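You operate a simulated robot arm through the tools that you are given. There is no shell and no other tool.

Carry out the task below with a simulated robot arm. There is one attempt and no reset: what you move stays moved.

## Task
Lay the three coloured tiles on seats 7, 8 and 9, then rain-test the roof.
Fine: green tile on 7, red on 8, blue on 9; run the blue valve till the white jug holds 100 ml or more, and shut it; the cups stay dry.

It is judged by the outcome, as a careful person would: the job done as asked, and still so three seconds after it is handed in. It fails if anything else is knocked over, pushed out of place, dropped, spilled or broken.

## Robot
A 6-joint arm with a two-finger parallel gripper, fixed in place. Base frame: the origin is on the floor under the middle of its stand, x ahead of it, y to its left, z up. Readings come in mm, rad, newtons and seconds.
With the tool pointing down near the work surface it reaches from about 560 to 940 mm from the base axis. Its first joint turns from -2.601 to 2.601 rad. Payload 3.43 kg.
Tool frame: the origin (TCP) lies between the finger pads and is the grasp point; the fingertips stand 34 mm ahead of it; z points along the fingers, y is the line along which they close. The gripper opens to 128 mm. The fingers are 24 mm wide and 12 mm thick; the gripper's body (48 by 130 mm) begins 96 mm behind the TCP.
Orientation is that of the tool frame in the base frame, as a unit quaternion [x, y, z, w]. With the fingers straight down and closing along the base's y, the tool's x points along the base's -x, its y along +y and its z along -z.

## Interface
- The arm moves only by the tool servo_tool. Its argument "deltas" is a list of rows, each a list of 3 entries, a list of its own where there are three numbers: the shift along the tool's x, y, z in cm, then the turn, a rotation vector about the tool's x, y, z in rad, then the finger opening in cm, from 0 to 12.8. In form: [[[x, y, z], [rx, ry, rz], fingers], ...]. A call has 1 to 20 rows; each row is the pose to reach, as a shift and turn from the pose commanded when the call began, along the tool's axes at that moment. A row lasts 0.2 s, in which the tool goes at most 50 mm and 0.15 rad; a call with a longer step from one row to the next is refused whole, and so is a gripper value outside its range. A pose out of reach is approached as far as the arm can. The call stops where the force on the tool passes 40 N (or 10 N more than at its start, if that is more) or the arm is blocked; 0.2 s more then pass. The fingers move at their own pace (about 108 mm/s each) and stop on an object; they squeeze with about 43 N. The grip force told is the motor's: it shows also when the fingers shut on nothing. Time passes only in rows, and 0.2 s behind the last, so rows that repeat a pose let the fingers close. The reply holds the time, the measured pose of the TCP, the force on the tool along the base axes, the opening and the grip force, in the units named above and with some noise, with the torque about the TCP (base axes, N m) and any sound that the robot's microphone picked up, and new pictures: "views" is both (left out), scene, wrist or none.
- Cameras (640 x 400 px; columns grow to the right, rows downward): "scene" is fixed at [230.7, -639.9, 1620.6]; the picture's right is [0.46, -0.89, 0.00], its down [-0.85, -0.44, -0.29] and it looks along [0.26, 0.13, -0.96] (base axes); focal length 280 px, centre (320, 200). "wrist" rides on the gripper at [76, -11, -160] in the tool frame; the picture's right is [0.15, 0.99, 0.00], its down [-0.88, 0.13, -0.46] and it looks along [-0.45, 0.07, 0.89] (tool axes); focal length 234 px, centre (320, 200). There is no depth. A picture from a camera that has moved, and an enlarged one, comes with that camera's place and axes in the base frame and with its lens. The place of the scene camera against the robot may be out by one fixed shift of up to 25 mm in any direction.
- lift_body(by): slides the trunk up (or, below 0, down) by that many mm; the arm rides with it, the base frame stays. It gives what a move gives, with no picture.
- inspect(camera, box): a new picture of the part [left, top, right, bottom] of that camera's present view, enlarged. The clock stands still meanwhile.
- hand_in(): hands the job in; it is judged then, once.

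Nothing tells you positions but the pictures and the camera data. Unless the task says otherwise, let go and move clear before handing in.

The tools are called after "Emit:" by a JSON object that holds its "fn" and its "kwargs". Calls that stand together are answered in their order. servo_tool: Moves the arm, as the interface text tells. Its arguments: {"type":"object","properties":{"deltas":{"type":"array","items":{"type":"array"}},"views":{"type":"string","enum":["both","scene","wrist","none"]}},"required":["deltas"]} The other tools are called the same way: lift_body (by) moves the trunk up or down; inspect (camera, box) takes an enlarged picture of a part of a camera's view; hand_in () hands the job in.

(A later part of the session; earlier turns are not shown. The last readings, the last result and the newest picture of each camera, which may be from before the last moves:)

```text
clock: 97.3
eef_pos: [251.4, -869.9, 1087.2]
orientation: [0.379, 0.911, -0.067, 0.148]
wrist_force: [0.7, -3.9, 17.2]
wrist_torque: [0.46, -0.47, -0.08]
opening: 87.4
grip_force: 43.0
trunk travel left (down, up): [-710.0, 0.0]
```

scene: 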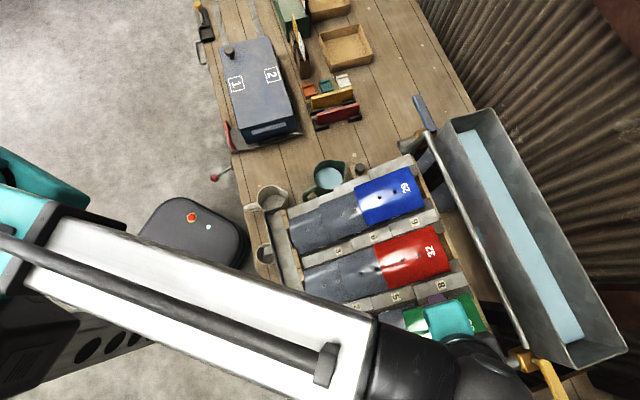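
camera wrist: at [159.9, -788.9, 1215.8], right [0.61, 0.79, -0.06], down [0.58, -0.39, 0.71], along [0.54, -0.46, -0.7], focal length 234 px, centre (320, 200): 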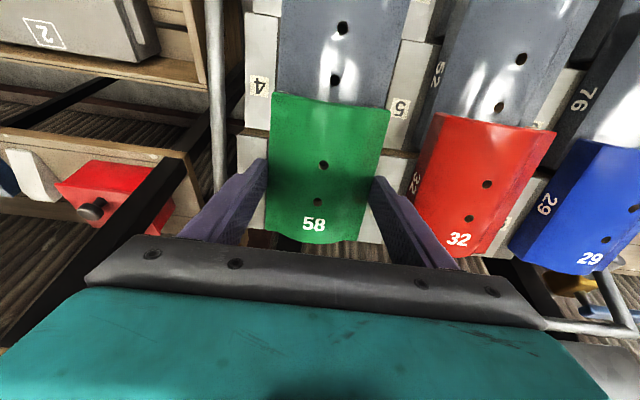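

Contact is along the right ledge and the pitch is right. I'll ease off and release.

Emit:
{"fn": "servo_tool", "kwargs": {"deltas": [[[0, 0, -0.1], [0, 0, 0], 7.0], [[0, 0, -0.1], [0, 0, 0], 8.8], [[0, 0, -0.1], [0, 0, 0], 9.2], [[0, 0, -0.1], [0, 0, 0], 9.7], [[0, 0, -0.1], [0, 0, 0], 9.7]], "views": "none"}}

Emit:
{"fn": "servo_tool", "kwargs": {"deltas": [[[0, 0, -2], [0, 0, 0], 9.7], [[0, 0, -5], [0, 0, 0], 9.7], [[0, 0, -8.5], [0, 0, 0], 9.7], [[0, 0, -8.5], [0, 0.11, 0], 10.4], [[0, 0, -8.5], [0, 0.22, 0], 10.4], [[0, 0, -8.5], [0, 0.325, 0], 10.4], [[0, 0, -8.5], [0, 0.325, 0], 10.4]], "views": "both"}}

Emit:
{"fn": "inspect", "kwargs": {"camera": "wrist", "box": [160, 40, 480, 240]}}

```text
clock: 98.5
eef_pos: [253.0, -869.5, 1084.5]
orientation: [0.38, 0.911, -0.066, 0.147]
wrist_force: [-0.2, -0.5, 0.1]
wrist_torque: [0.05, 0.0, 0.0]
opening: 96.7
grip_force: 0.1
trunk travel left (down, up): [-710.0, 0.0]
```

```text
clock: 100.1
eef_pos: [233.7, -849.5, 1166.4]
orientation: [0.386, 0.923, -0.004, -0.003]
wrist_force: [0.9, -0.5, 0.8]
wrist_torque: [0.0, -0.02, 0.02]
opening: 103.6
grip_force: 0.1
trunk travel left (down, up): [-710.0, 0.0]
camera wrist: at [174.6, -801.5, 1327.1], right [0.6, 0.8, -0.01], down [0.71, -0.53, 0.45], along [0.36, -0.28, -0.89], focal length 234 px, centre (320, 200)
```

scene: 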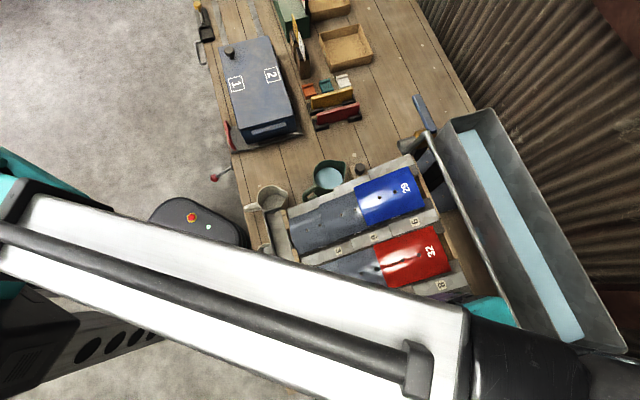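
wrist: 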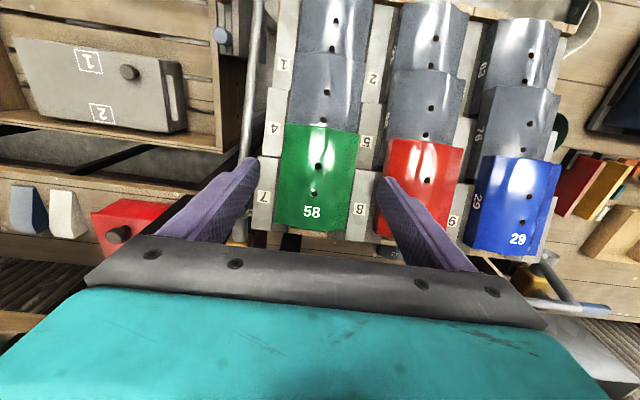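

```text
2.00 times, centred on (320, 140) of wrist
camera zoom: at [174.6, -801.5, 1327.1], right [0.6, 0.8, -0.01], down [0.71, -0.53, 0.45], along [0.36, -0.28, -0.89], focal length 468 px, centre (320, 320)
```

zoom: 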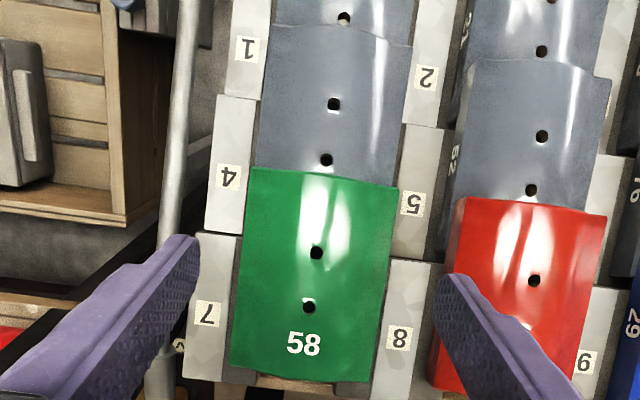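

All three tiles are seated. Now the rain valve: I'll close the fingers and go to look at the blue valve before touching it.

Emit:
{"fn": "servo_tool", "kwargs": {"deltas": [[[0, 4.5, 0], [0, 0, 0], 8.0], [[0, 9, 0], [0, 0, 0], 6.0], [[0, 13.5, 0], [0, 0, 0], 4.0], [[0, 18, 0], [0, 0, 0], 2.0], [[0, 22.5, 0], [0, 0, 0], 0.0], [[0, 27, 0], [0, 0, 0], 0.0], [[0, 31.5, 0], [0, 0, 0], 0.0], [[0, 36, 0], [0, 0, 0], 0.0], [[0, 40.5, 0], [0, 0, 0], 0.0], [[0, 45, 0], [0, 0, 0], 0.0], [[0, 49.5, 0], [0, 0, 0], 0.0], [[-4, 49.5, 0], [0, 0, 0], 0.0], [[-8, 49.5, 0], [0, 0, 0], 0.0], [[-11.4, 49.5, 0], [0, 0, 0], 0.0], [[-11.4, 49.5, 0], [0, 0, 0], 0.0]], "views": "both"}}

Emit:
{"fn": "inspect", "kwargs": {"camera": "wrist", "box": [60, 40, 380, 240]}}

Emit:
{"fn": "inspect", "kwargs": {"camera": "scene", "box": [390, 90, 490, 190]}}

Emit:
{"fn": "inspect", "kwargs": {"camera": "scene", "box": [230, 140, 330, 240]}}

Emit:
{"fn": "inspect", "kwargs": {"camera": "scene", "box": [280, 170, 510, 390]}}

```text
clock: 103.3
eef_pos: [666.3, -583.9, 1161.1]
orientation: [0.386, 0.923, -0.003, -0.001]
wrist_force: [0.1, 0.3, -1.2]
wrist_torque: [0.03, -0.04, 0.0]
opening: 0.0
grip_force: 33.0
trunk travel left (down, up): [-710.0, 0.0]
camera wrist: at [606.7, -535.5, 1322.2], right [0.6, 0.8, -0.01], down [0.71, -0.53, 0.45], along [0.36, -0.28, -0.89], focal length 234 px, centre (320, 200)
```

scene: 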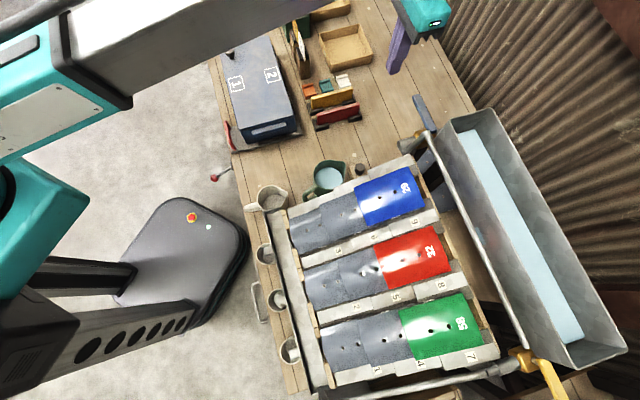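
wrist: 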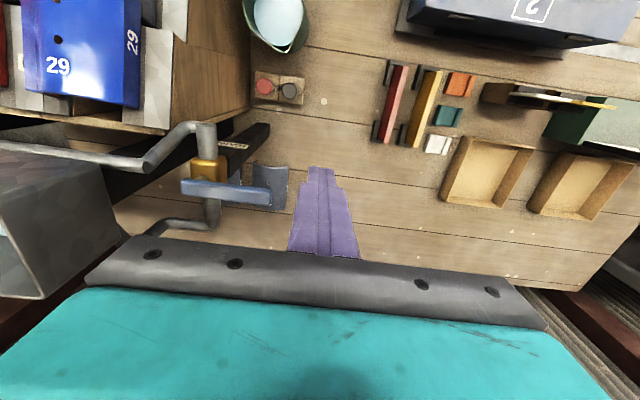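

```text
2.00 times, centred on (220, 140) of wrist
camera zoom: at [606.7, -535.5, 1322.2], right [0.6, 0.8, -0.01], down [0.71, -0.53, 0.45], along [0.36, -0.28, -0.89], focal length 468 px, centre (520, 320)
```

zoom: 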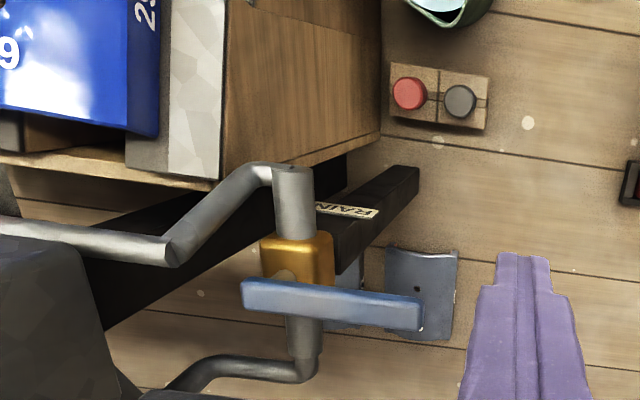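

```text
4.00 times, centred on (440, 140) of scene
camera zoom: at [230.7, -639.9, 1620.6], right [0.46, -0.89, 0.0], down [-0.85, -0.44, -0.29], along [0.26, 0.13, -0.96], focal length 1122 px, centre (-160, 440)
```

zoom: 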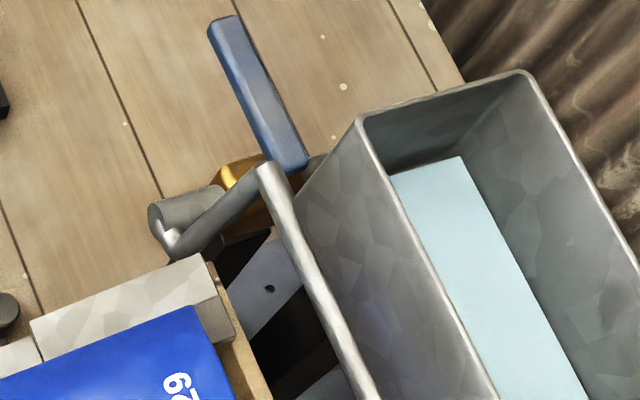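

```text
4.00 times, centred on (280, 190) of scene
camera zoom: at [230.7, -639.9, 1620.6], right [0.46, -0.89, 0.0], down [-0.85, -0.44, -0.29], along [0.26, 0.13, -0.96], focal length 1122 px, centre (480, 240)
```

zoom: 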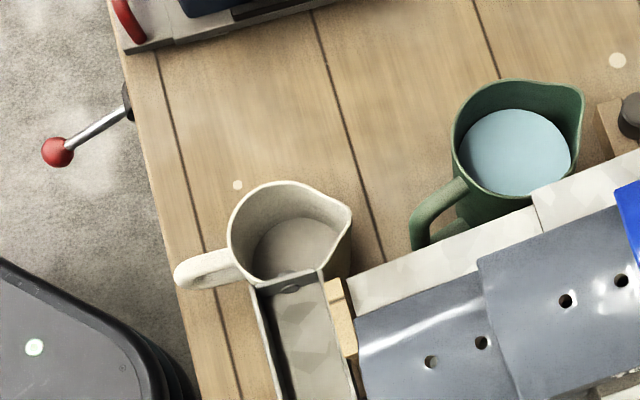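

```text
1.82 times, centred on (395, 280) of scene
camera zoom: at [230.7, -639.9, 1620.6], right [0.46, -0.89, 0.0], down [-0.85, -0.44, -0.29], along [0.26, 0.13, -0.96], focal length 510 px, centre (184, 54)
```

zoom: 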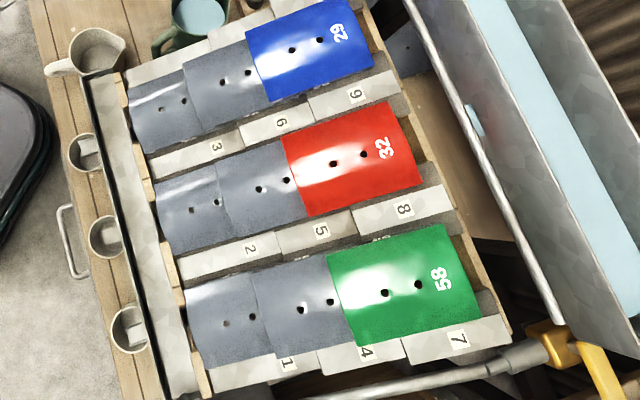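

The blue lever lies across its pipe, so it is closed. The stem is vertical with the pivot near s≈923, t≈−63, and the tip is near t≈15. Swinging the tip inward over the pipe should open it. I'll take a closer look to get the lever height.

Emit:
{"fn": "servo_tool", "kwargs": {"deltas": [[[-1.0, 0, 2.5], [0, 0, 0], 0.0], [[-2.1, 0, 5.0], [0, 0, 0], 0.0], [[-2.1, 0, 5.0], [0, 0, 0], 0.0]], "views": "wrist"}}

Emit:
{"fn": "inspect", "kwargs": {"camera": "wrist", "box": [40, 80, 360, 280]}}

```text
clock: 104.1
eef_pos: [680.9, -599.0, 1110.8]
orientation: [0.386, 0.923, -0.004, 0.0]
wrist_force: [0.1, -0.2, -0.1]
wrist_torque: [-0.01, 0.0, -0.01]
opening: 0.0
grip_force: 33.2
trunk travel left (down, up): [-710.0, 0.0]
camera wrist: at [621.3, -550.6, 1272.2], right [0.6, 0.8, -0.01], down [0.71, -0.53, 0.45], along [0.36, -0.28, -0.89], focal length 234 px, centre (320, 200)
```

wrist: 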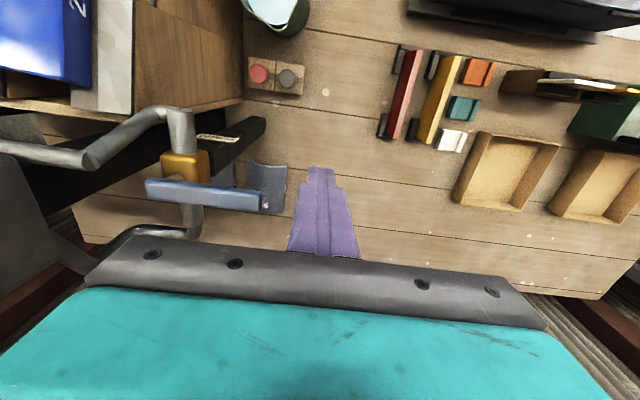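

```text
2.00 times, centred on (200, 180) of wrist
camera zoom: at [621.3, -550.6, 1272.2], right [0.6, 0.8, -0.01], down [0.71, -0.53, 0.45], along [0.36, -0.28, -0.89], focal length 468 px, centre (560, 240)
```

zoom: 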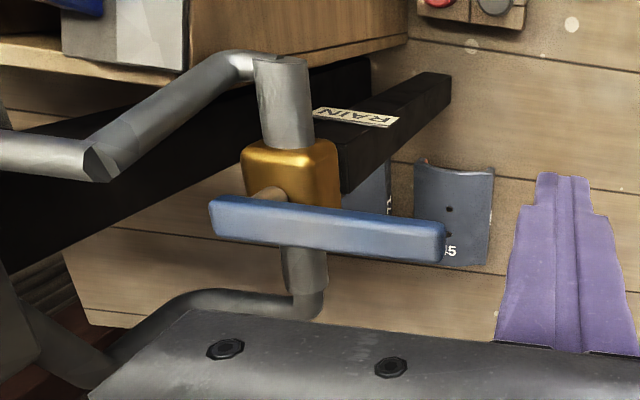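

The lever spans about s 921–937, t −78 to 13, top z≈1095. I'll tilt the closed fingers outward and approach from the outer side of the lever, staying clear of it for now.

Emit:
{"fn": "servo_tool", "kwargs": {"deltas": [[[0, 0, 0], [0, -0.13, 0], 0.0], [[0, 0, 0], [0, -0.262, 0], 0.0], [[0, 0, 0], [0, -0.262, 0], 0.0]], "views": "none"}}

Emit:
{"fn": "servo_tool", "kwargs": {"deltas": [[[-2.4, 0, 0.5], [0, 0, 0], 0.0], [[-4.72, 0, 1.06], [0, 0, 0], 0.0], [[-4.72, 0, 1.06], [0, 0, 0], 0.0]], "views": "both"}}

Emit:
{"fn": "inspect", "kwargs": {"camera": "wrist", "box": [80, 60, 400, 260]}}

Emit:
{"fn": "inspect", "kwargs": {"camera": "scene", "box": [370, 40, 490, 160]}}

```text
clock: 104.9
eef_pos: [679.6, -599.4, 1110.6]
orientation: [0.382, 0.915, -0.054, 0.119]
wrist_force: [-0.5, -0.3, -0.4]
wrist_torque: [-0.02, -0.02, 0.0]
opening: 0.0
grip_force: 33.5
trunk travel left (down, up): [-710.0, 0.0]
```

```text
clock: 105.7
eef_pos: [714.5, -634.1, 1113.3]
orientation: [0.381, 0.915, -0.054, 0.119]
wrist_force: [0.1, 0.1, 0.2]
wrist_torque: [0.0, 0.02, -0.03]
opening: 0.0
grip_force: 32.1
trunk travel left (down, up): [-710.0, 0.0]
camera wrist: at [627.6, -557.3, 1249.5], right [0.6, 0.8, -0.05], down [0.61, -0.43, 0.67], along [0.51, -0.43, -0.74], focal length 234 px, centre (320, 200)
```

scene: 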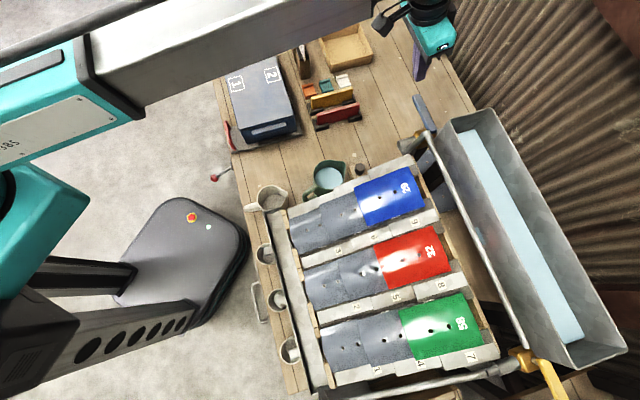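
wrist: 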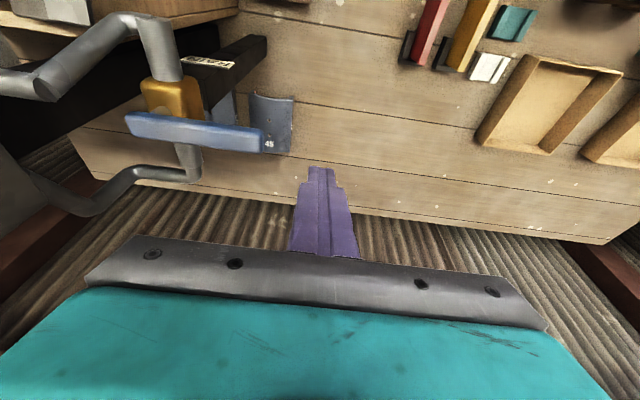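

```text
2.00 times, centred on (240, 160) of wrist
camera zoom: at [627.6, -557.3, 1249.5], right [0.6, 0.8, -0.05], down [0.61, -0.43, 0.67], along [0.51, -0.43, -0.74], focal length 468 px, centre (480, 280)
```

zoom: 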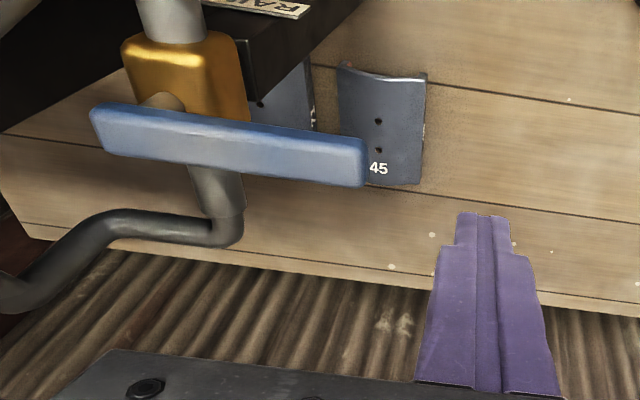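

```text
3.33 times, centred on (430, 100) of scene
camera zoom: at [230.7, -639.9, 1620.6], right [0.46, -0.89, 0.0], down [-0.85, -0.44, -0.29], along [0.26, 0.13, -0.96], focal length 934 px, centre (-47, 533)
```

zoom: 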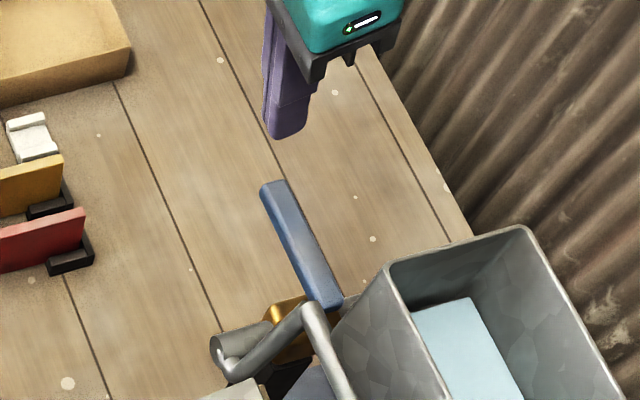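

Emit:
{"fn": "servo_tool", "kwargs": {"deltas": [[[0, -3, 0], [0, 0, 0], 0.0], [[0, -6, 0], [0, 0, 0], 0.0], [[0, -6, 0], [0, 0, 0], 0.0]], "views": "both"}}

Emit:
{"fn": "inspect", "kwargs": {"camera": "wrist", "box": [120, 60, 440, 260]}}

Emit:
{"fn": "inspect", "kwargs": {"camera": "scene", "box": [370, 40, 490, 160]}}

```text
clock: 106.5
eef_pos: [672.1, -676.0, 1114.0]
orientation: [0.382, 0.915, -0.053, 0.119]
wrist_force: [0.5, -0.4, -0.2]
wrist_torque: [-0.01, -0.04, 0.01]
opening: 0.0
grip_force: 33.1
trunk travel left (down, up): [-710.0, 0.0]
camera wrist: at [585.4, -599.9, 1250.1], right [0.6, 0.8, -0.05], down [0.61, -0.43, 0.67], along [0.51, -0.43, -0.74], focal length 234 px, centre (320, 200)
```

scene: 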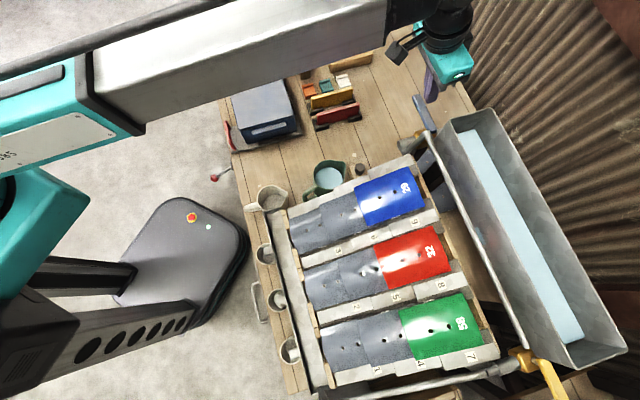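
wrist: 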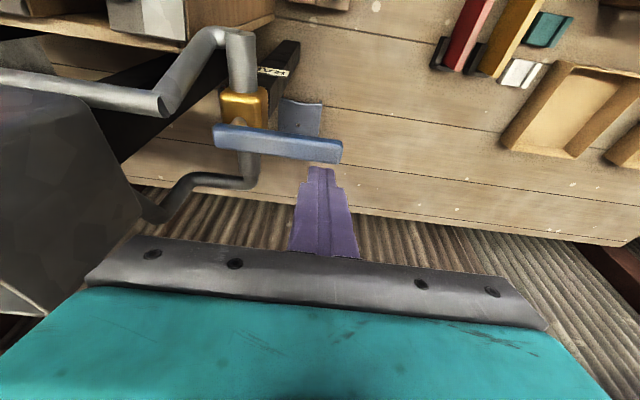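

```text
2.00 times, centred on (280, 160) of wrist
camera zoom: at [585.4, -599.9, 1250.1], right [0.6, 0.8, -0.05], down [0.61, -0.43, 0.67], along [0.51, -0.43, -0.74], focal length 468 px, centre (400, 280)
```

zoom: 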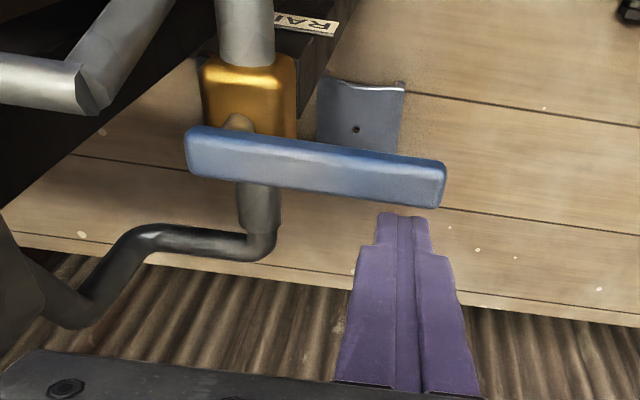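

```text
3.33 times, centred on (430, 100) of scene
camera zoom: at [230.7, -639.9, 1620.6], right [0.46, -0.89, 0.0], down [-0.85, -0.44, -0.29], along [0.26, 0.13, -0.96], focal length 934 px, centre (-47, 533)
```

zoom: 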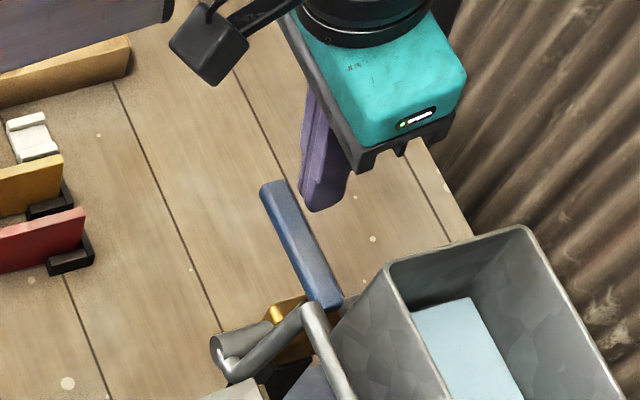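

The peg is beside the outer face of the lever near its tip. I'll pull inward gently and watch the force.

Emit:
{"fn": "servo_tool", "kwargs": {"deltas": [[[0.29, 0, -0.08], [0, 0, 0], 0.0], [[0.58, 0, -0.155], [0, 0, 0], 0.0], [[0.87, 0, -0.233], [0, 0, 0], 0.0], [[1.16, 0, -0.31], [0, 0, 0], 0.0], [[1.45, 0, -0.39], [0, 0, 0], 0.0]], "views": "both"}}

Emit:
{"fn": "inspect", "kwargs": {"camera": "wrist", "box": [120, 60, 440, 260]}}

```text
clock: 107.7
eef_pos: [660.4, -664.7, 1113.1]
orientation: [0.381, 0.915, -0.054, 0.119]
wrist_force: [0.6, 1.0, -0.2]
wrist_torque: [-0.01, 0.01, -0.03]
opening: 0.1
grip_force: 33.6
trunk travel left (down, up): [-710.0, 0.0]
camera wrist: at [574.6, -588.9, 1249.8], right [0.6, 0.8, -0.05], down [0.61, -0.43, 0.67], along [0.51, -0.43, -0.74], focal length 234 px, centre (320, 200)
```

scene: 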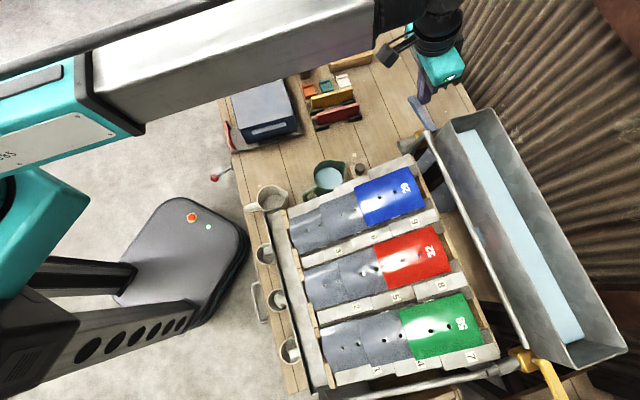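
wrist: 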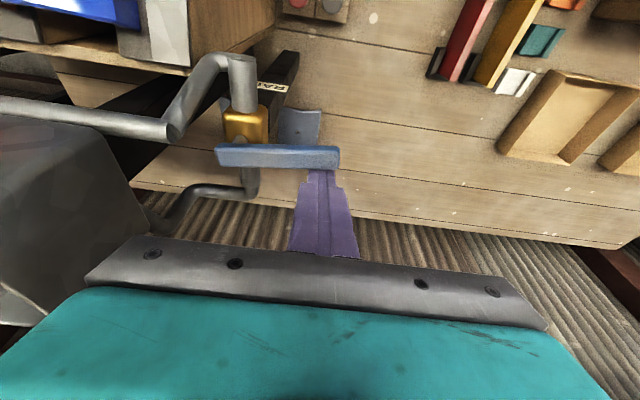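

```text
2.00 times, centred on (280, 160) of wrist
camera zoom: at [574.6, -588.9, 1249.8], right [0.6, 0.8, -0.05], down [0.61, -0.43, 0.67], along [0.51, -0.43, -0.74], focal length 468 px, centre (400, 280)
```

zoom: 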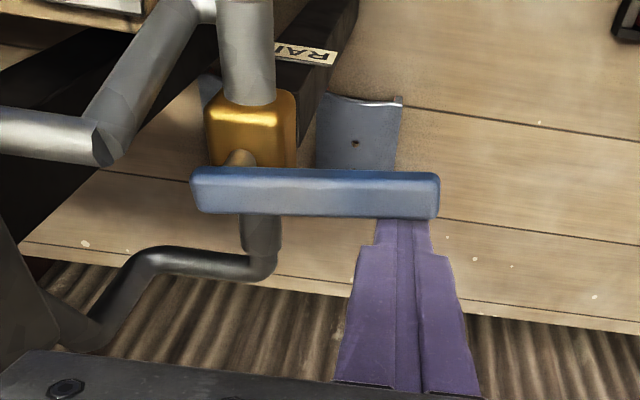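

The lever swings inward freely at about 1 N, so this is the opening direction. A rising pipe would get in my way at a full 90°, so I'll open to roughly 50° and look for flow.

Emit:
{"fn": "servo_tool", "kwargs": {"deltas": [[[0.77, 0.1, -0.21], [0, 0, 0], 0.0], [[1.45, 0.2, -0.39], [0, 0, 0], 0.0], [[2.13, 0.28, -0.57], [0, 0, 0], 0.0], [[2.8, 0.1, -0.75], [0, 0, 0], 0.0], [[3.38, -0.1, -0.91], [0, 0, 0], 0.0], [[3.96, -0.4, -1.06], [0, 0, 0], 0.0]], "views": "both"}}

Emit:
{"fn": "inspect", "kwargs": {"camera": "scene", "box": [230, 140, 330, 240]}}

Emit:
{"fn": "inspect", "kwargs": {"camera": "wrist", "box": [120, 60, 440, 260]}}

Emit:
{"fn": "inspect", "kwargs": {"camera": "scene", "box": [240, 160, 520, 400]}}

```text
clock: 109.1
eef_pos: [630.1, -638.5, 1113.0]
orientation: [0.381, 0.915, -0.054, 0.119]
wrist_force: [0.2, -0.2, 0.1]
wrist_torque: [0.01, 0.02, 0.03]
opening: 0.0
grip_force: 33.3
trunk travel left (down, up): [-710.0, 0.0]
camera wrist: at [542.8, -562.1, 1249.9], right [0.6, 0.8, -0.05], down [0.61, -0.43, 0.67], along [0.51, -0.43, -0.74], focal length 234 px, centre (320, 200)
```

scene: 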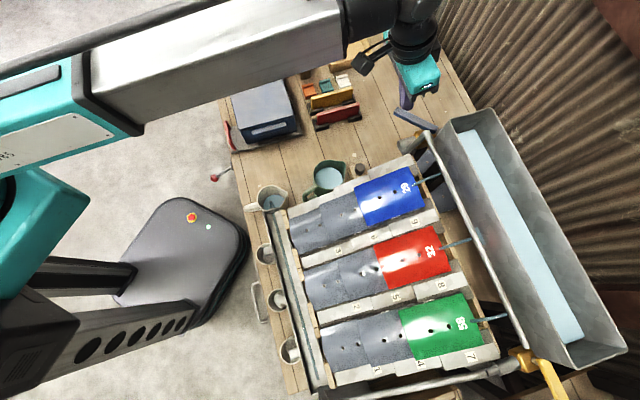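
wrist: 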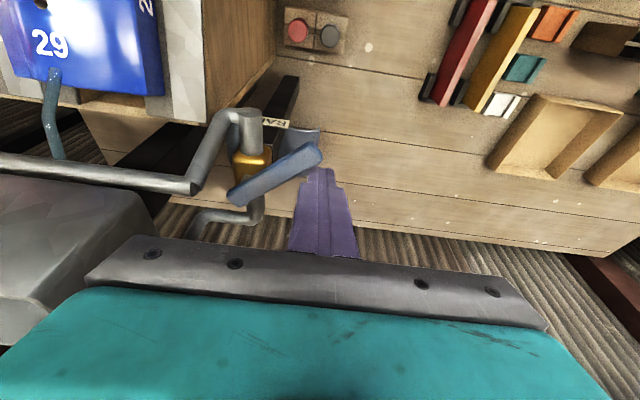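

```text
4.00 times, centred on (280, 190) of scene
camera zoom: at [230.7, -639.9, 1620.6], right [0.46, -0.89, 0.0], down [-0.85, -0.44, -0.29], along [0.26, 0.13, -0.96], focal length 1122 px, centre (480, 240)
```

zoom: 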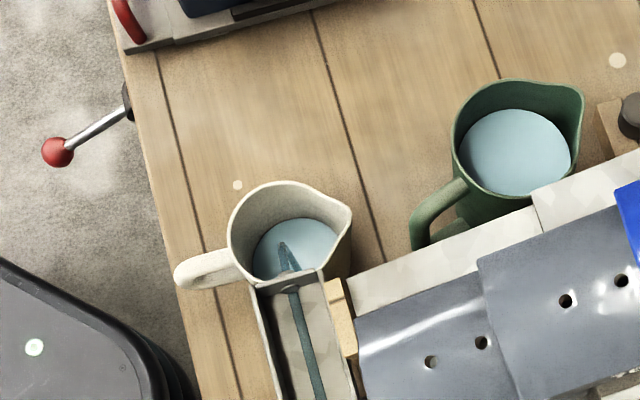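

```text
2.00 times, centred on (280, 160) of wrist
camera zoom: at [542.8, -562.1, 1249.9], right [0.6, 0.8, -0.05], down [0.61, -0.43, 0.67], along [0.51, -0.43, -0.74], focal length 468 px, centre (400, 280)
```

zoom: 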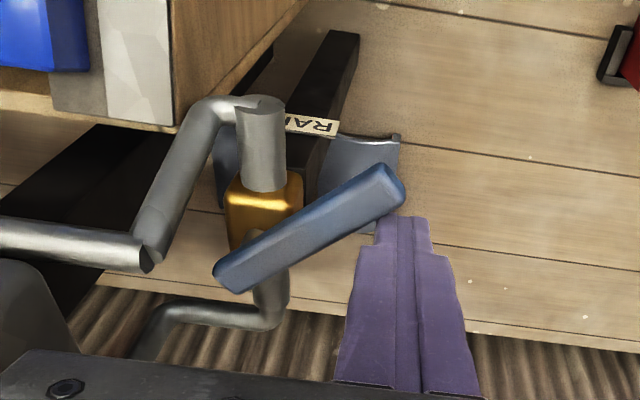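

```text
1.67 times, centred on (380, 280) of scene
camera zoom: at [230.7, -639.9, 1620.6], right [0.46, -0.89, 0.0], down [-0.85, -0.44, -0.29], along [0.26, 0.13, -0.96], focal length 467 px, centre (220, 67)
```

zoom: 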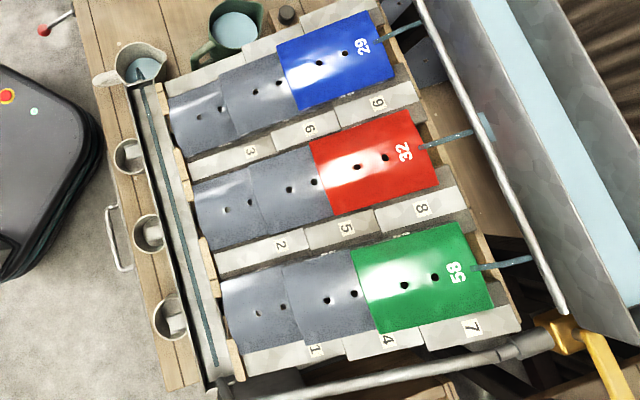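

Rain is running: jets hit all three tiles, the gutter is carrying water to the white jug, and the cups look dry. I'll lift the peg over to the inner side of the lever, ready to shut it.

Emit:
{"fn": "servo_tool", "kwargs": {"deltas": [[[-0.58, 0, -2.2], [0, 0, 0], 0.0], [[-1.165, 0, -4.35], [0, 0, 0], 0.0], [[0.46, -1.8, -4.8], [0, 0, 0], 0.0], [[2.09, -3.58, -5.22], [0, 0, 0], 0.0]], "views": "both"}}

Emit:
{"fn": "inspect", "kwargs": {"camera": "scene", "box": [230, 140, 330, 240]}}

Emit:
{"fn": "inspect", "kwargs": {"camera": "wrist", "box": [120, 60, 440, 260]}}

Emit:
{"fn": "inspect", "kwargs": {"camera": "scene", "box": [370, 60, 490, 180]}}

```text
clock: 110.1
eef_pos: [579.0, -639.4, 1159.5]
orientation: [0.383, 0.915, -0.054, 0.118]
wrist_force: [0.9, 0.1, -0.4]
wrist_torque: [-0.01, 0.0, -0.01]
opening: 0.1
grip_force: 32.8
trunk travel left (down, up): [-710.0, 0.0]
camera wrist: at [492.8, -563.5, 1295.1], right [0.6, 0.8, -0.05], down [0.61, -0.43, 0.67], along [0.51, -0.43, -0.74], focal length 234 px, centre (320, 200)
```

scene: 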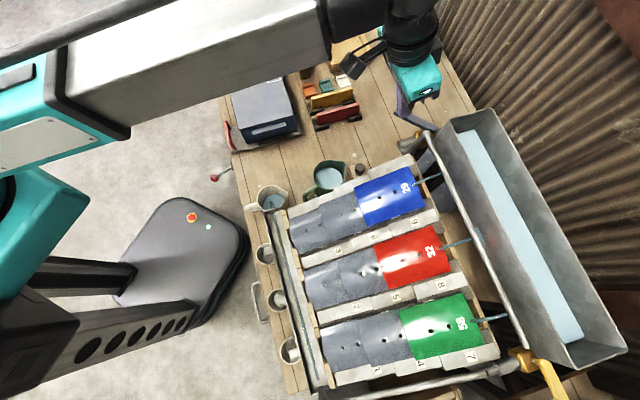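
wrist: 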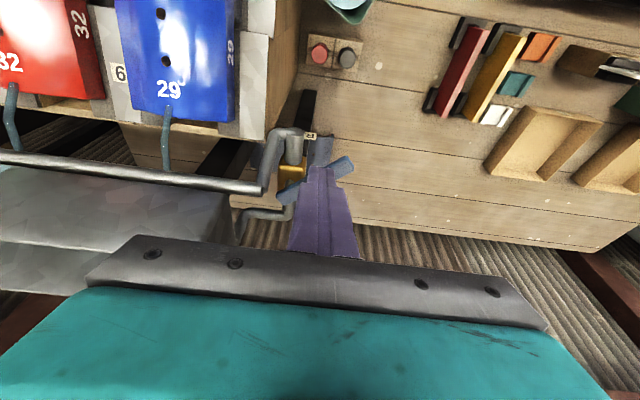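

```text
4.00 times, centred on (280, 190) of scene
camera zoom: at [230.7, -639.9, 1620.6], right [0.46, -0.89, 0.0], down [-0.85, -0.44, -0.29], along [0.26, 0.13, -0.96], focal length 1122 px, centre (480, 240)
```

zoom: 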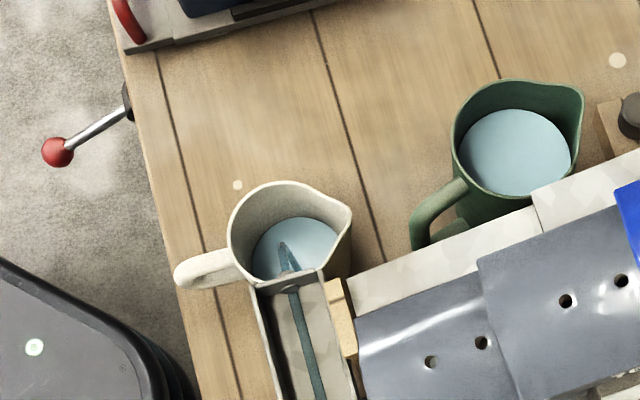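

```text
2.00 times, centred on (280, 160) of wrist
camera zoom: at [492.8, -563.5, 1295.1], right [0.6, 0.8, -0.05], down [0.61, -0.43, 0.67], along [0.51, -0.43, -0.74], focal length 468 px, centre (400, 280)
```

zoom: 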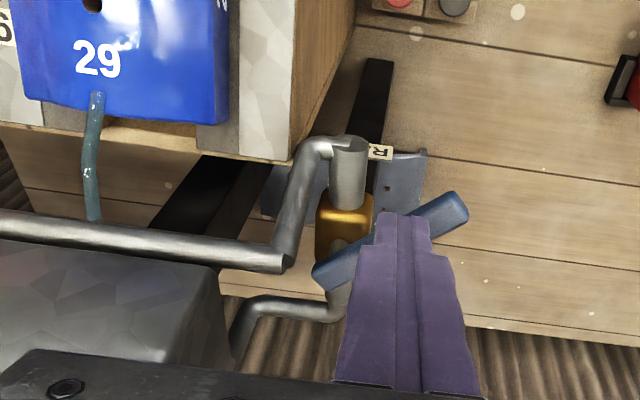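

```text
3.33 times, centred on (430, 120) of scene
camera zoom: at [230.7, -639.9, 1620.6], right [0.46, -0.89, 0.0], down [-0.85, -0.44, -0.29], along [0.26, 0.13, -0.96], focal length 934 px, centre (-47, 467)
```

zoom: 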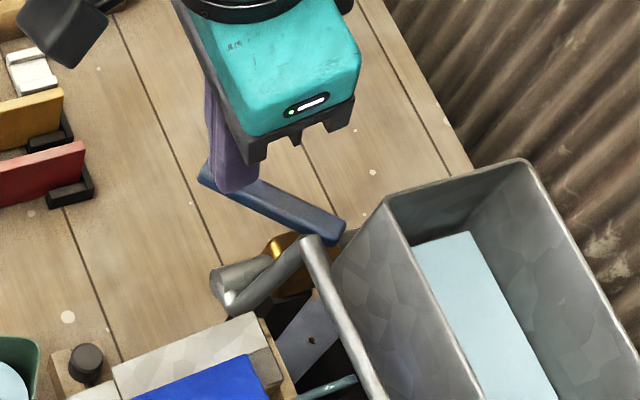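

Emit:
{"fn": "servo_tool", "kwargs": {"deltas": [[[1.16, 0, -0.31], [0, 0, 0], 0.0], [[1.74, 0, 1.86], [0, 0, 0], 0.0], [[2.32, 0, 4.03], [0, 0, 0], 0.0]], "views": "both"}}

Emit:
{"fn": "inspect", "kwargs": {"camera": "scene", "box": [245, 175, 301, 210]}}

Emit:
{"fn": "inspect", "kwargs": {"camera": "wrist", "box": [120, 60, 440, 260]}}

Emit:
{"fn": "inspect", "kwargs": {"camera": "scene", "box": [240, 160, 520, 400]}}

```text
clock: 110.9
eef_pos: [571.9, -631.8, 1114.4]
orientation: [0.381, 0.915, -0.054, 0.118]
wrist_force: [-0.1, 0.1, -0.6]
wrist_torque: [0.03, -0.01, 0.0]
opening: 0.0
grip_force: 33.5
trunk travel left (down, up): [-710.0, 0.0]
camera wrist: at [485.5, -554.7, 1250.7], right [0.6, 0.8, -0.05], down [0.61, -0.43, 0.67], along [0.51, -0.43, -0.74], focal length 234 px, centre (320, 200)
```

scene: 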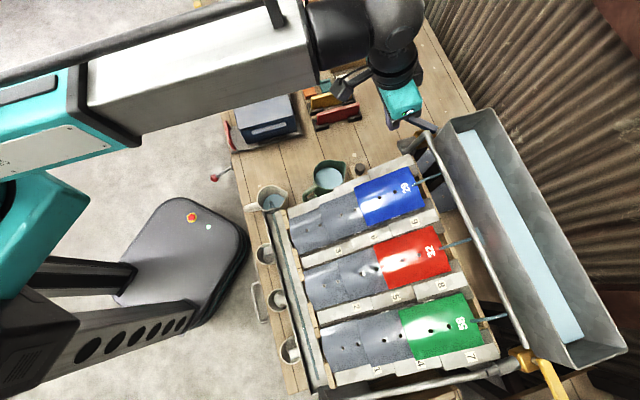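
wrist: 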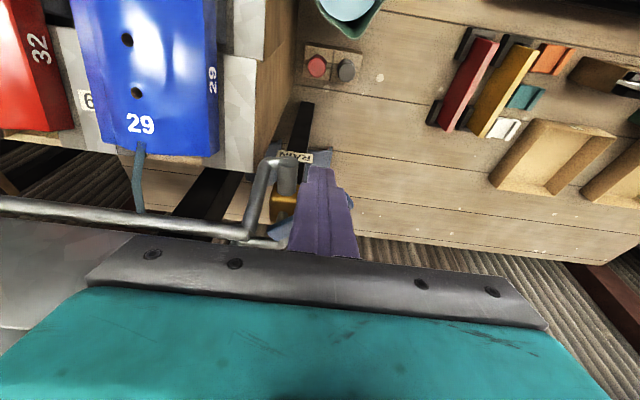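

```text
11.43 times, centred on (273, 192) of scene
camera zoom: at [230.7, -639.9, 1620.6], right [0.46, -0.89, 0.0], down [-0.85, -0.44, -0.29], along [0.26, 0.13, -0.96], focal length 3204 px, centre (857, 286)
```

zoom: 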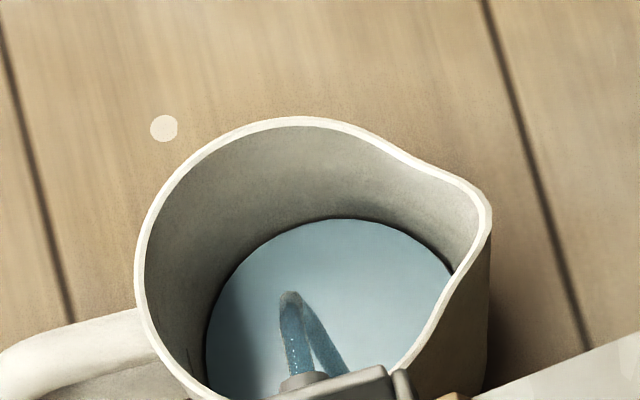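

```text
2.00 times, centred on (280, 160) of wrist
camera zoom: at [485.5, -554.7, 1250.7], right [0.6, 0.8, -0.05], down [0.61, -0.43, 0.67], along [0.51, -0.43, -0.74], focal length 468 px, centre (400, 280)
```

zoom: 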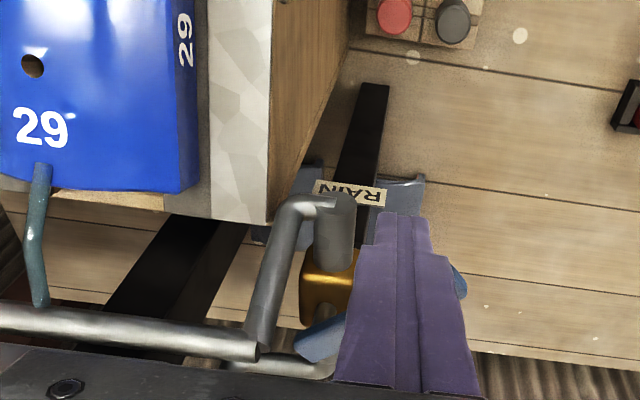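

```text
1.67 times, centred on (380, 280) of scene
camera zoom: at [230.7, -639.9, 1620.6], right [0.46, -0.89, 0.0], down [-0.85, -0.44, -0.29], along [0.26, 0.13, -0.96], focal length 467 px, centre (220, 67)
```

zoom: 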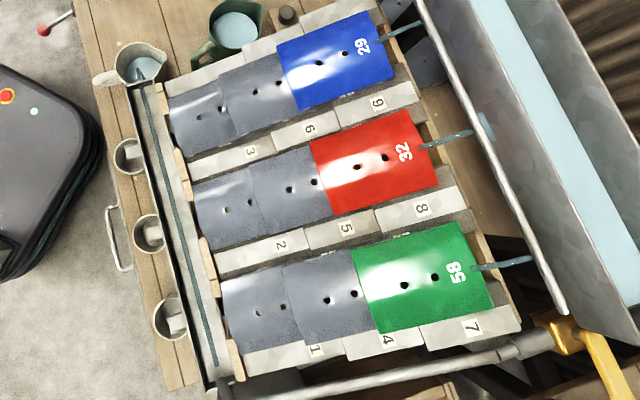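

The jug is filling slowly and the cups are dry. I'll hold position for two seconds and compare the level.

Emit:
{"fn": "servo_tool", "kwargs": {"deltas": [[[0, 0, 0], [0, 0, 0], 0.0], [[0, 0, 0], [0, 0, 0], 0.0], [[0, 0, 0], [0, 0, 0], 0.0], [[0, 0, 0], [0, 0, 0], 0.0], [[0, 0, 0], [0, 0, 0], 0.0], [[0, 0, 0], [0, 0, 0], 0.0], [[0, 0, 0], [0, 0, 0], 0.0], [[0, 0, 0], [0, 0, 0], 0.0], [[0, 0, 0], [0, 0, 0], 0.0]], "views": "scene"}}

Emit:
{"fn": "inspect", "kwargs": {"camera": "scene", "box": [245, 175, 301, 210]}}

Emit:
{"fn": "inspect", "kwargs": {"camera": "scene", "box": [245, 230, 325, 370]}}

```text
clock: 112.9
eef_pos: [572.4, -630.4, 1114.8]
orientation: [0.382, 0.915, -0.054, 0.118]
wrist_force: [-0.2, 0.1, -0.2]
wrist_torque: [-0.02, 0.01, 0.0]
opening: 0.0
grip_force: 33.1
trunk travel left (down, up): [-710.0, 0.0]
```

scene: 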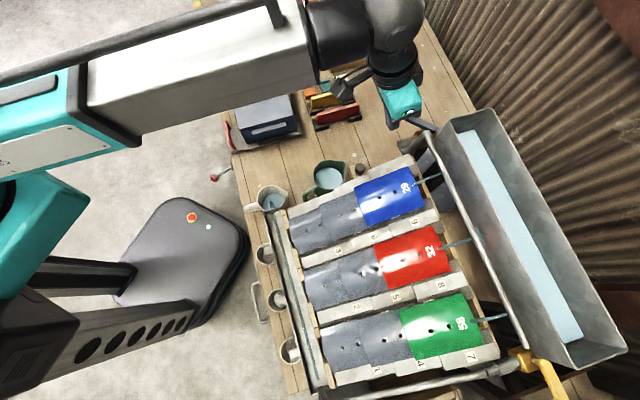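

```text
11.43 times, centred on (273, 192) of scene
camera zoom: at [230.7, -639.9, 1620.6], right [0.46, -0.89, 0.0], down [-0.85, -0.44, -0.29], along [0.26, 0.13, -0.96], focal length 3204 px, centre (857, 286)
```

zoom: 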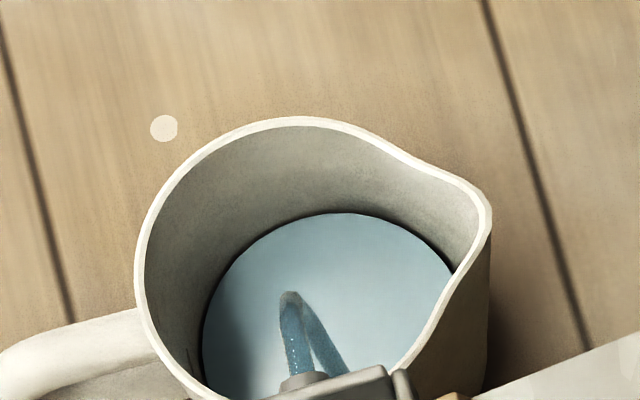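

```text
2.86 times, centred on (285, 300) of scene
camera zoom: at [230.7, -639.9, 1620.6], right [0.46, -0.89, 0.0], down [-0.85, -0.44, -0.29], along [0.26, 0.13, -0.96], focal length 801 px, centre (420, -86)
```

zoom: 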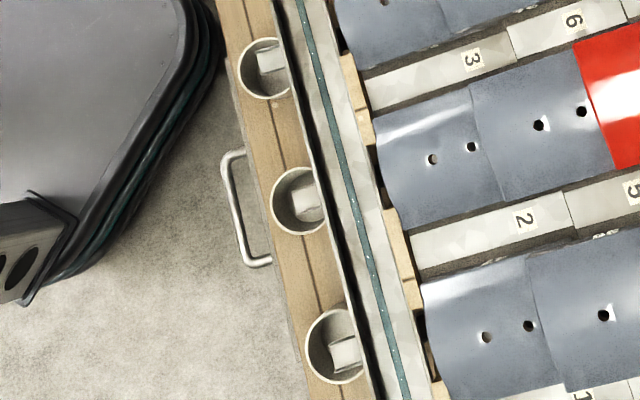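

Level rises about 3 mm per second and the cups are still dry. I'll wait four more seconds.

Emit:
{"fn": "servo_tool", "kwargs": {"deltas": [[[0, 0, 0], [0, 0, 0], 0.0], [[0, 0, 0], [0, 0, 0], 0.0], [[0, 0, 0], [0, 0, 0], 0.0], [[0, 0, 0], [0, 0, 0], 0.0], [[0, 0, 0], [0, 0, 0], 0.0], [[0, 0, 0], [0, 0, 0], 0.0], [[0, 0, 0], [0, 0, 0], 0.0], [[0, 0, 0], [0, 0, 0], 0.0], [[0, 0, 0], [0, 0, 0], 0.0], [[0, 0, 0], [0, 0, 0], 0.0], [[0, 0, 0], [0, 0, 0], 0.0], [[0, 0, 0], [0, 0, 0], 0.0], [[0, 0, 0], [0, 0, 0], 0.0], [[0, 0, 0], [0, 0, 0], 0.0], [[0, 0, 0], [0, 0, 0], 0.0], [[0, 0, 0], [0, 0, 0], 0.0], [[0, 0, 0], [0, 0, 0], 0.0], [[0, 0, 0], [0, 0, 0], 0.0], [[0, 0, 0], [0, 0, 0], 0.0]], "views": "none"}}

Emit:
{"fn": "inspect", "kwargs": {"camera": "scene", "box": [245, 175, 301, 210]}}

Emit:
{"fn": "inspect", "kwargs": {"camera": "scene", "box": [245, 230, 325, 370]}}

```text
clock: 116.9
eef_pos: [572.3, -631.0, 1114.2]
orientation: [0.382, 0.915, -0.054, 0.119]
wrist_force: [0.5, 0.9, -0.3]
wrist_torque: [-0.01, -0.02, 0.03]
opening: 0.1
grip_force: 32.5
trunk travel left (down, up): [-710.0, 0.0]
```

```text
11.43 times, centred on (273, 192) of scene
camera zoom: at [230.7, -639.9, 1620.6], right [0.46, -0.89, 0.0], down [-0.85, -0.44, -0.29], along [0.26, 0.13, -0.96], focal length 3204 px, centre (857, 286)
```

zoom: 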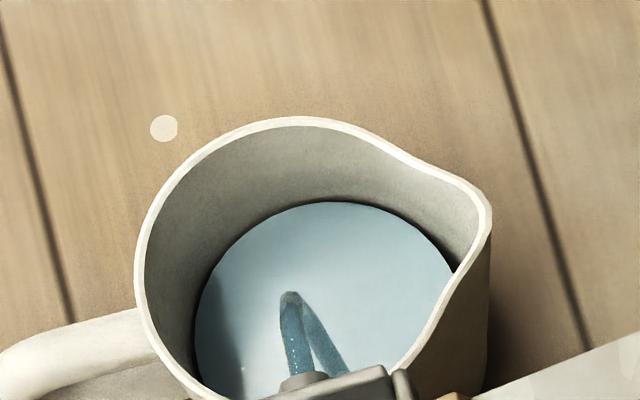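

```text
2.86 times, centred on (285, 300) of scene
camera zoom: at [230.7, -639.9, 1620.6], right [0.46, -0.89, 0.0], down [-0.85, -0.44, -0.29], along [0.26, 0.13, -0.96], focal length 801 px, centre (420, -86)
```

zoom: 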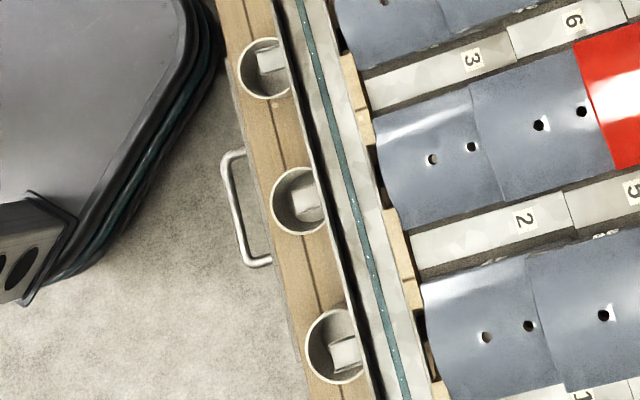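

Level is at roughly 70–90 ml and rising about 10 ml/s. I'll wait four more seconds.

Emit:
{"fn": "servo_tool", "kwargs": {"deltas": [[[0, 0, 0], [0, 0, 0], 0.0], [[0, 0, 0], [0, 0, 0], 0.0], [[0, 0, 0], [0, 0, 0], 0.0], [[0, 0, 0], [0, 0, 0], 0.0], [[0, 0, 0], [0, 0, 0], 0.0], [[0, 0, 0], [0, 0, 0], 0.0], [[0, 0, 0], [0, 0, 0], 0.0], [[0, 0, 0], [0, 0, 0], 0.0], [[0, 0, 0], [0, 0, 0], 0.0], [[0, 0, 0], [0, 0, 0], 0.0], [[0, 0, 0], [0, 0, 0], 0.0], [[0, 0, 0], [0, 0, 0], 0.0], [[0, 0, 0], [0, 0, 0], 0.0], [[0, 0, 0], [0, 0, 0], 0.0], [[0, 0, 0], [0, 0, 0], 0.0], [[0, 0, 0], [0, 0, 0], 0.0], [[0, 0, 0], [0, 0, 0], 0.0], [[0, 0, 0], [0, 0, 0], 0.0], [[0, 0, 0], [0, 0, 0], 0.0]], "views": "none"}}

Emit:
{"fn": "inspect", "kwargs": {"camera": "scene", "box": [245, 175, 301, 210]}}

Emit:
{"fn": "inspect", "kwargs": {"camera": "scene", "box": [245, 230, 325, 370]}}

Emit:
{"fn": "inspect", "kwargs": {"camera": "wrist", "box": [120, 60, 440, 260]}}

```text
clock: 120.9
eef_pos: [573.0, -630.1, 1114.5]
orientation: [0.381, 0.915, -0.054, 0.119]
wrist_force: [-0.6, 0.1, -0.9]
wrist_torque: [0.0, 0.01, 0.03]
opening: 0.0
grip_force: 33.2
trunk travel left (down, up): [-710.0, 0.0]
```

```text
11.43 times, centred on (273, 192) of scene
camera zoom: at [230.7, -639.9, 1620.6], right [0.46, -0.89, 0.0], down [-0.85, -0.44, -0.29], along [0.26, 0.13, -0.96], focal length 3204 px, centre (857, 286)
```

zoom: 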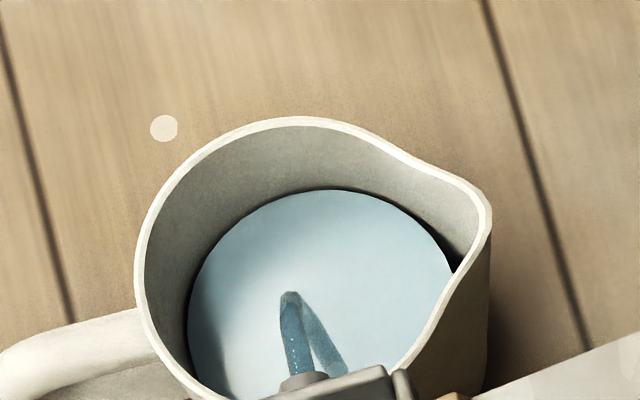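

```text
2.86 times, centred on (285, 300) of scene
camera zoom: at [230.7, -639.9, 1620.6], right [0.46, -0.89, 0.0], down [-0.85, -0.44, -0.29], along [0.26, 0.13, -0.96], focal length 801 px, centre (420, -86)
```

zoom: 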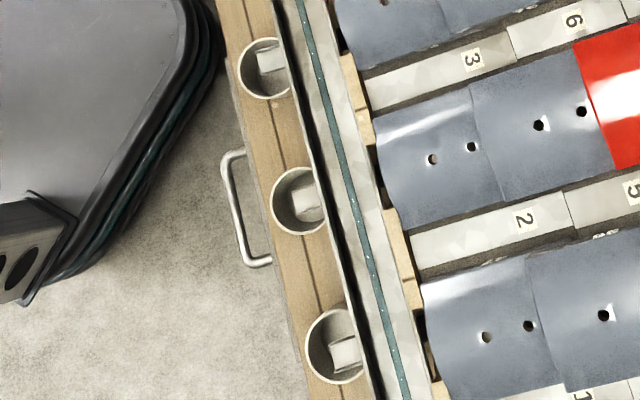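

```text
2.00 times, centred on (280, 160) of wrist
camera zoom: at [485.6, -554.7, 1250.7], right [0.6, 0.8, -0.05], down [0.61, -0.43, 0.67], along [0.51, -0.43, -0.74], focal length 468 px, centre (400, 280)
```

zoom: 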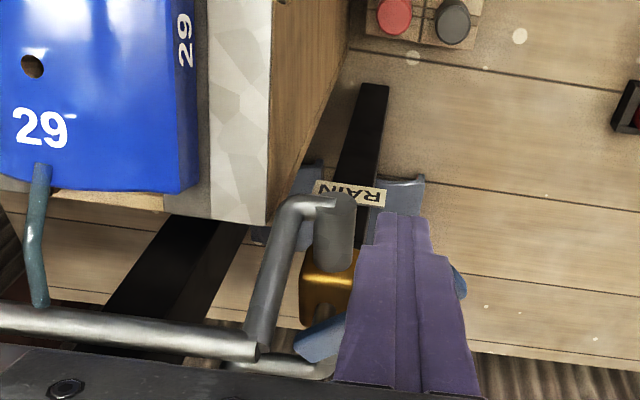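

Emit:
{"fn": "servo_tool", "kwargs": {"deltas": [[[0, 0, 0], [0, 0, 0], 0.0], [[0, 0, 0], [0, 0, 0], 0.0], [[0, 0, 0], [0, 0, 0], 0.0], [[0, 0, 0], [0, 0, 0], 0.0], [[0, 0, 0], [0, 0, 0], 0.0], [[0, 0, 0], [0, 0, 0], 0.0], [[0, 0, 0], [0, 0, 0], 0.0], [[0, 0, 0], [0, 0, 0], 0.0], [[0, 0, 0], [0, 0, 0], 0.0], [[0, 0, 0], [0, 0, 0], 0.0], [[0, 0, 0], [0, 0, 0], 0.0], [[0, 0, 0], [0, 0, 0], 0.0], [[0, 0, 0], [0, 0, 0], 0.0], [[0, 0, 0], [0, 0, 0], 0.0], [[0, 0, 0], [0, 0, 0], 0.0]], "views": "none"}}

Emit:
{"fn": "inspect", "kwargs": {"camera": "scene", "box": [245, 175, 301, 210]}}

```text
clock: 124.1
eef_pos: [571.7, -630.4, 1114.0]
orientation: [0.381, 0.915, -0.054, 0.118]
wrist_force: [-0.4, 0.1, -0.1]
wrist_torque: [0.0, -0.01, 0.0]
opening: 0.0
grip_force: 32.8
trunk travel left (down, up): [-710.0, 0.0]
```

```text
11.43 times, centred on (273, 192) of scene
camera zoom: at [230.7, -639.9, 1620.6], right [0.46, -0.89, 0.0], down [-0.85, -0.44, -0.29], along [0.26, 0.13, -0.96], focal length 3204 px, centre (857, 286)
```

zoom: 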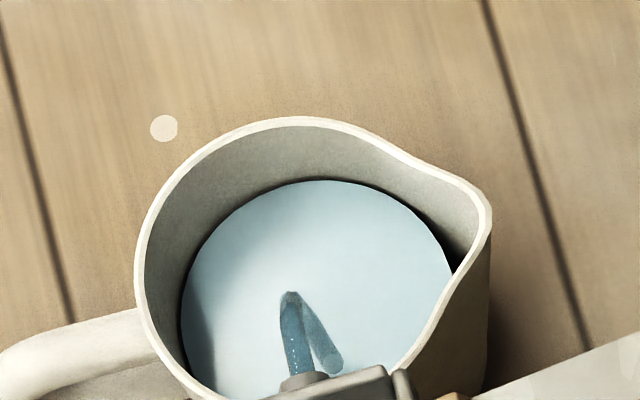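

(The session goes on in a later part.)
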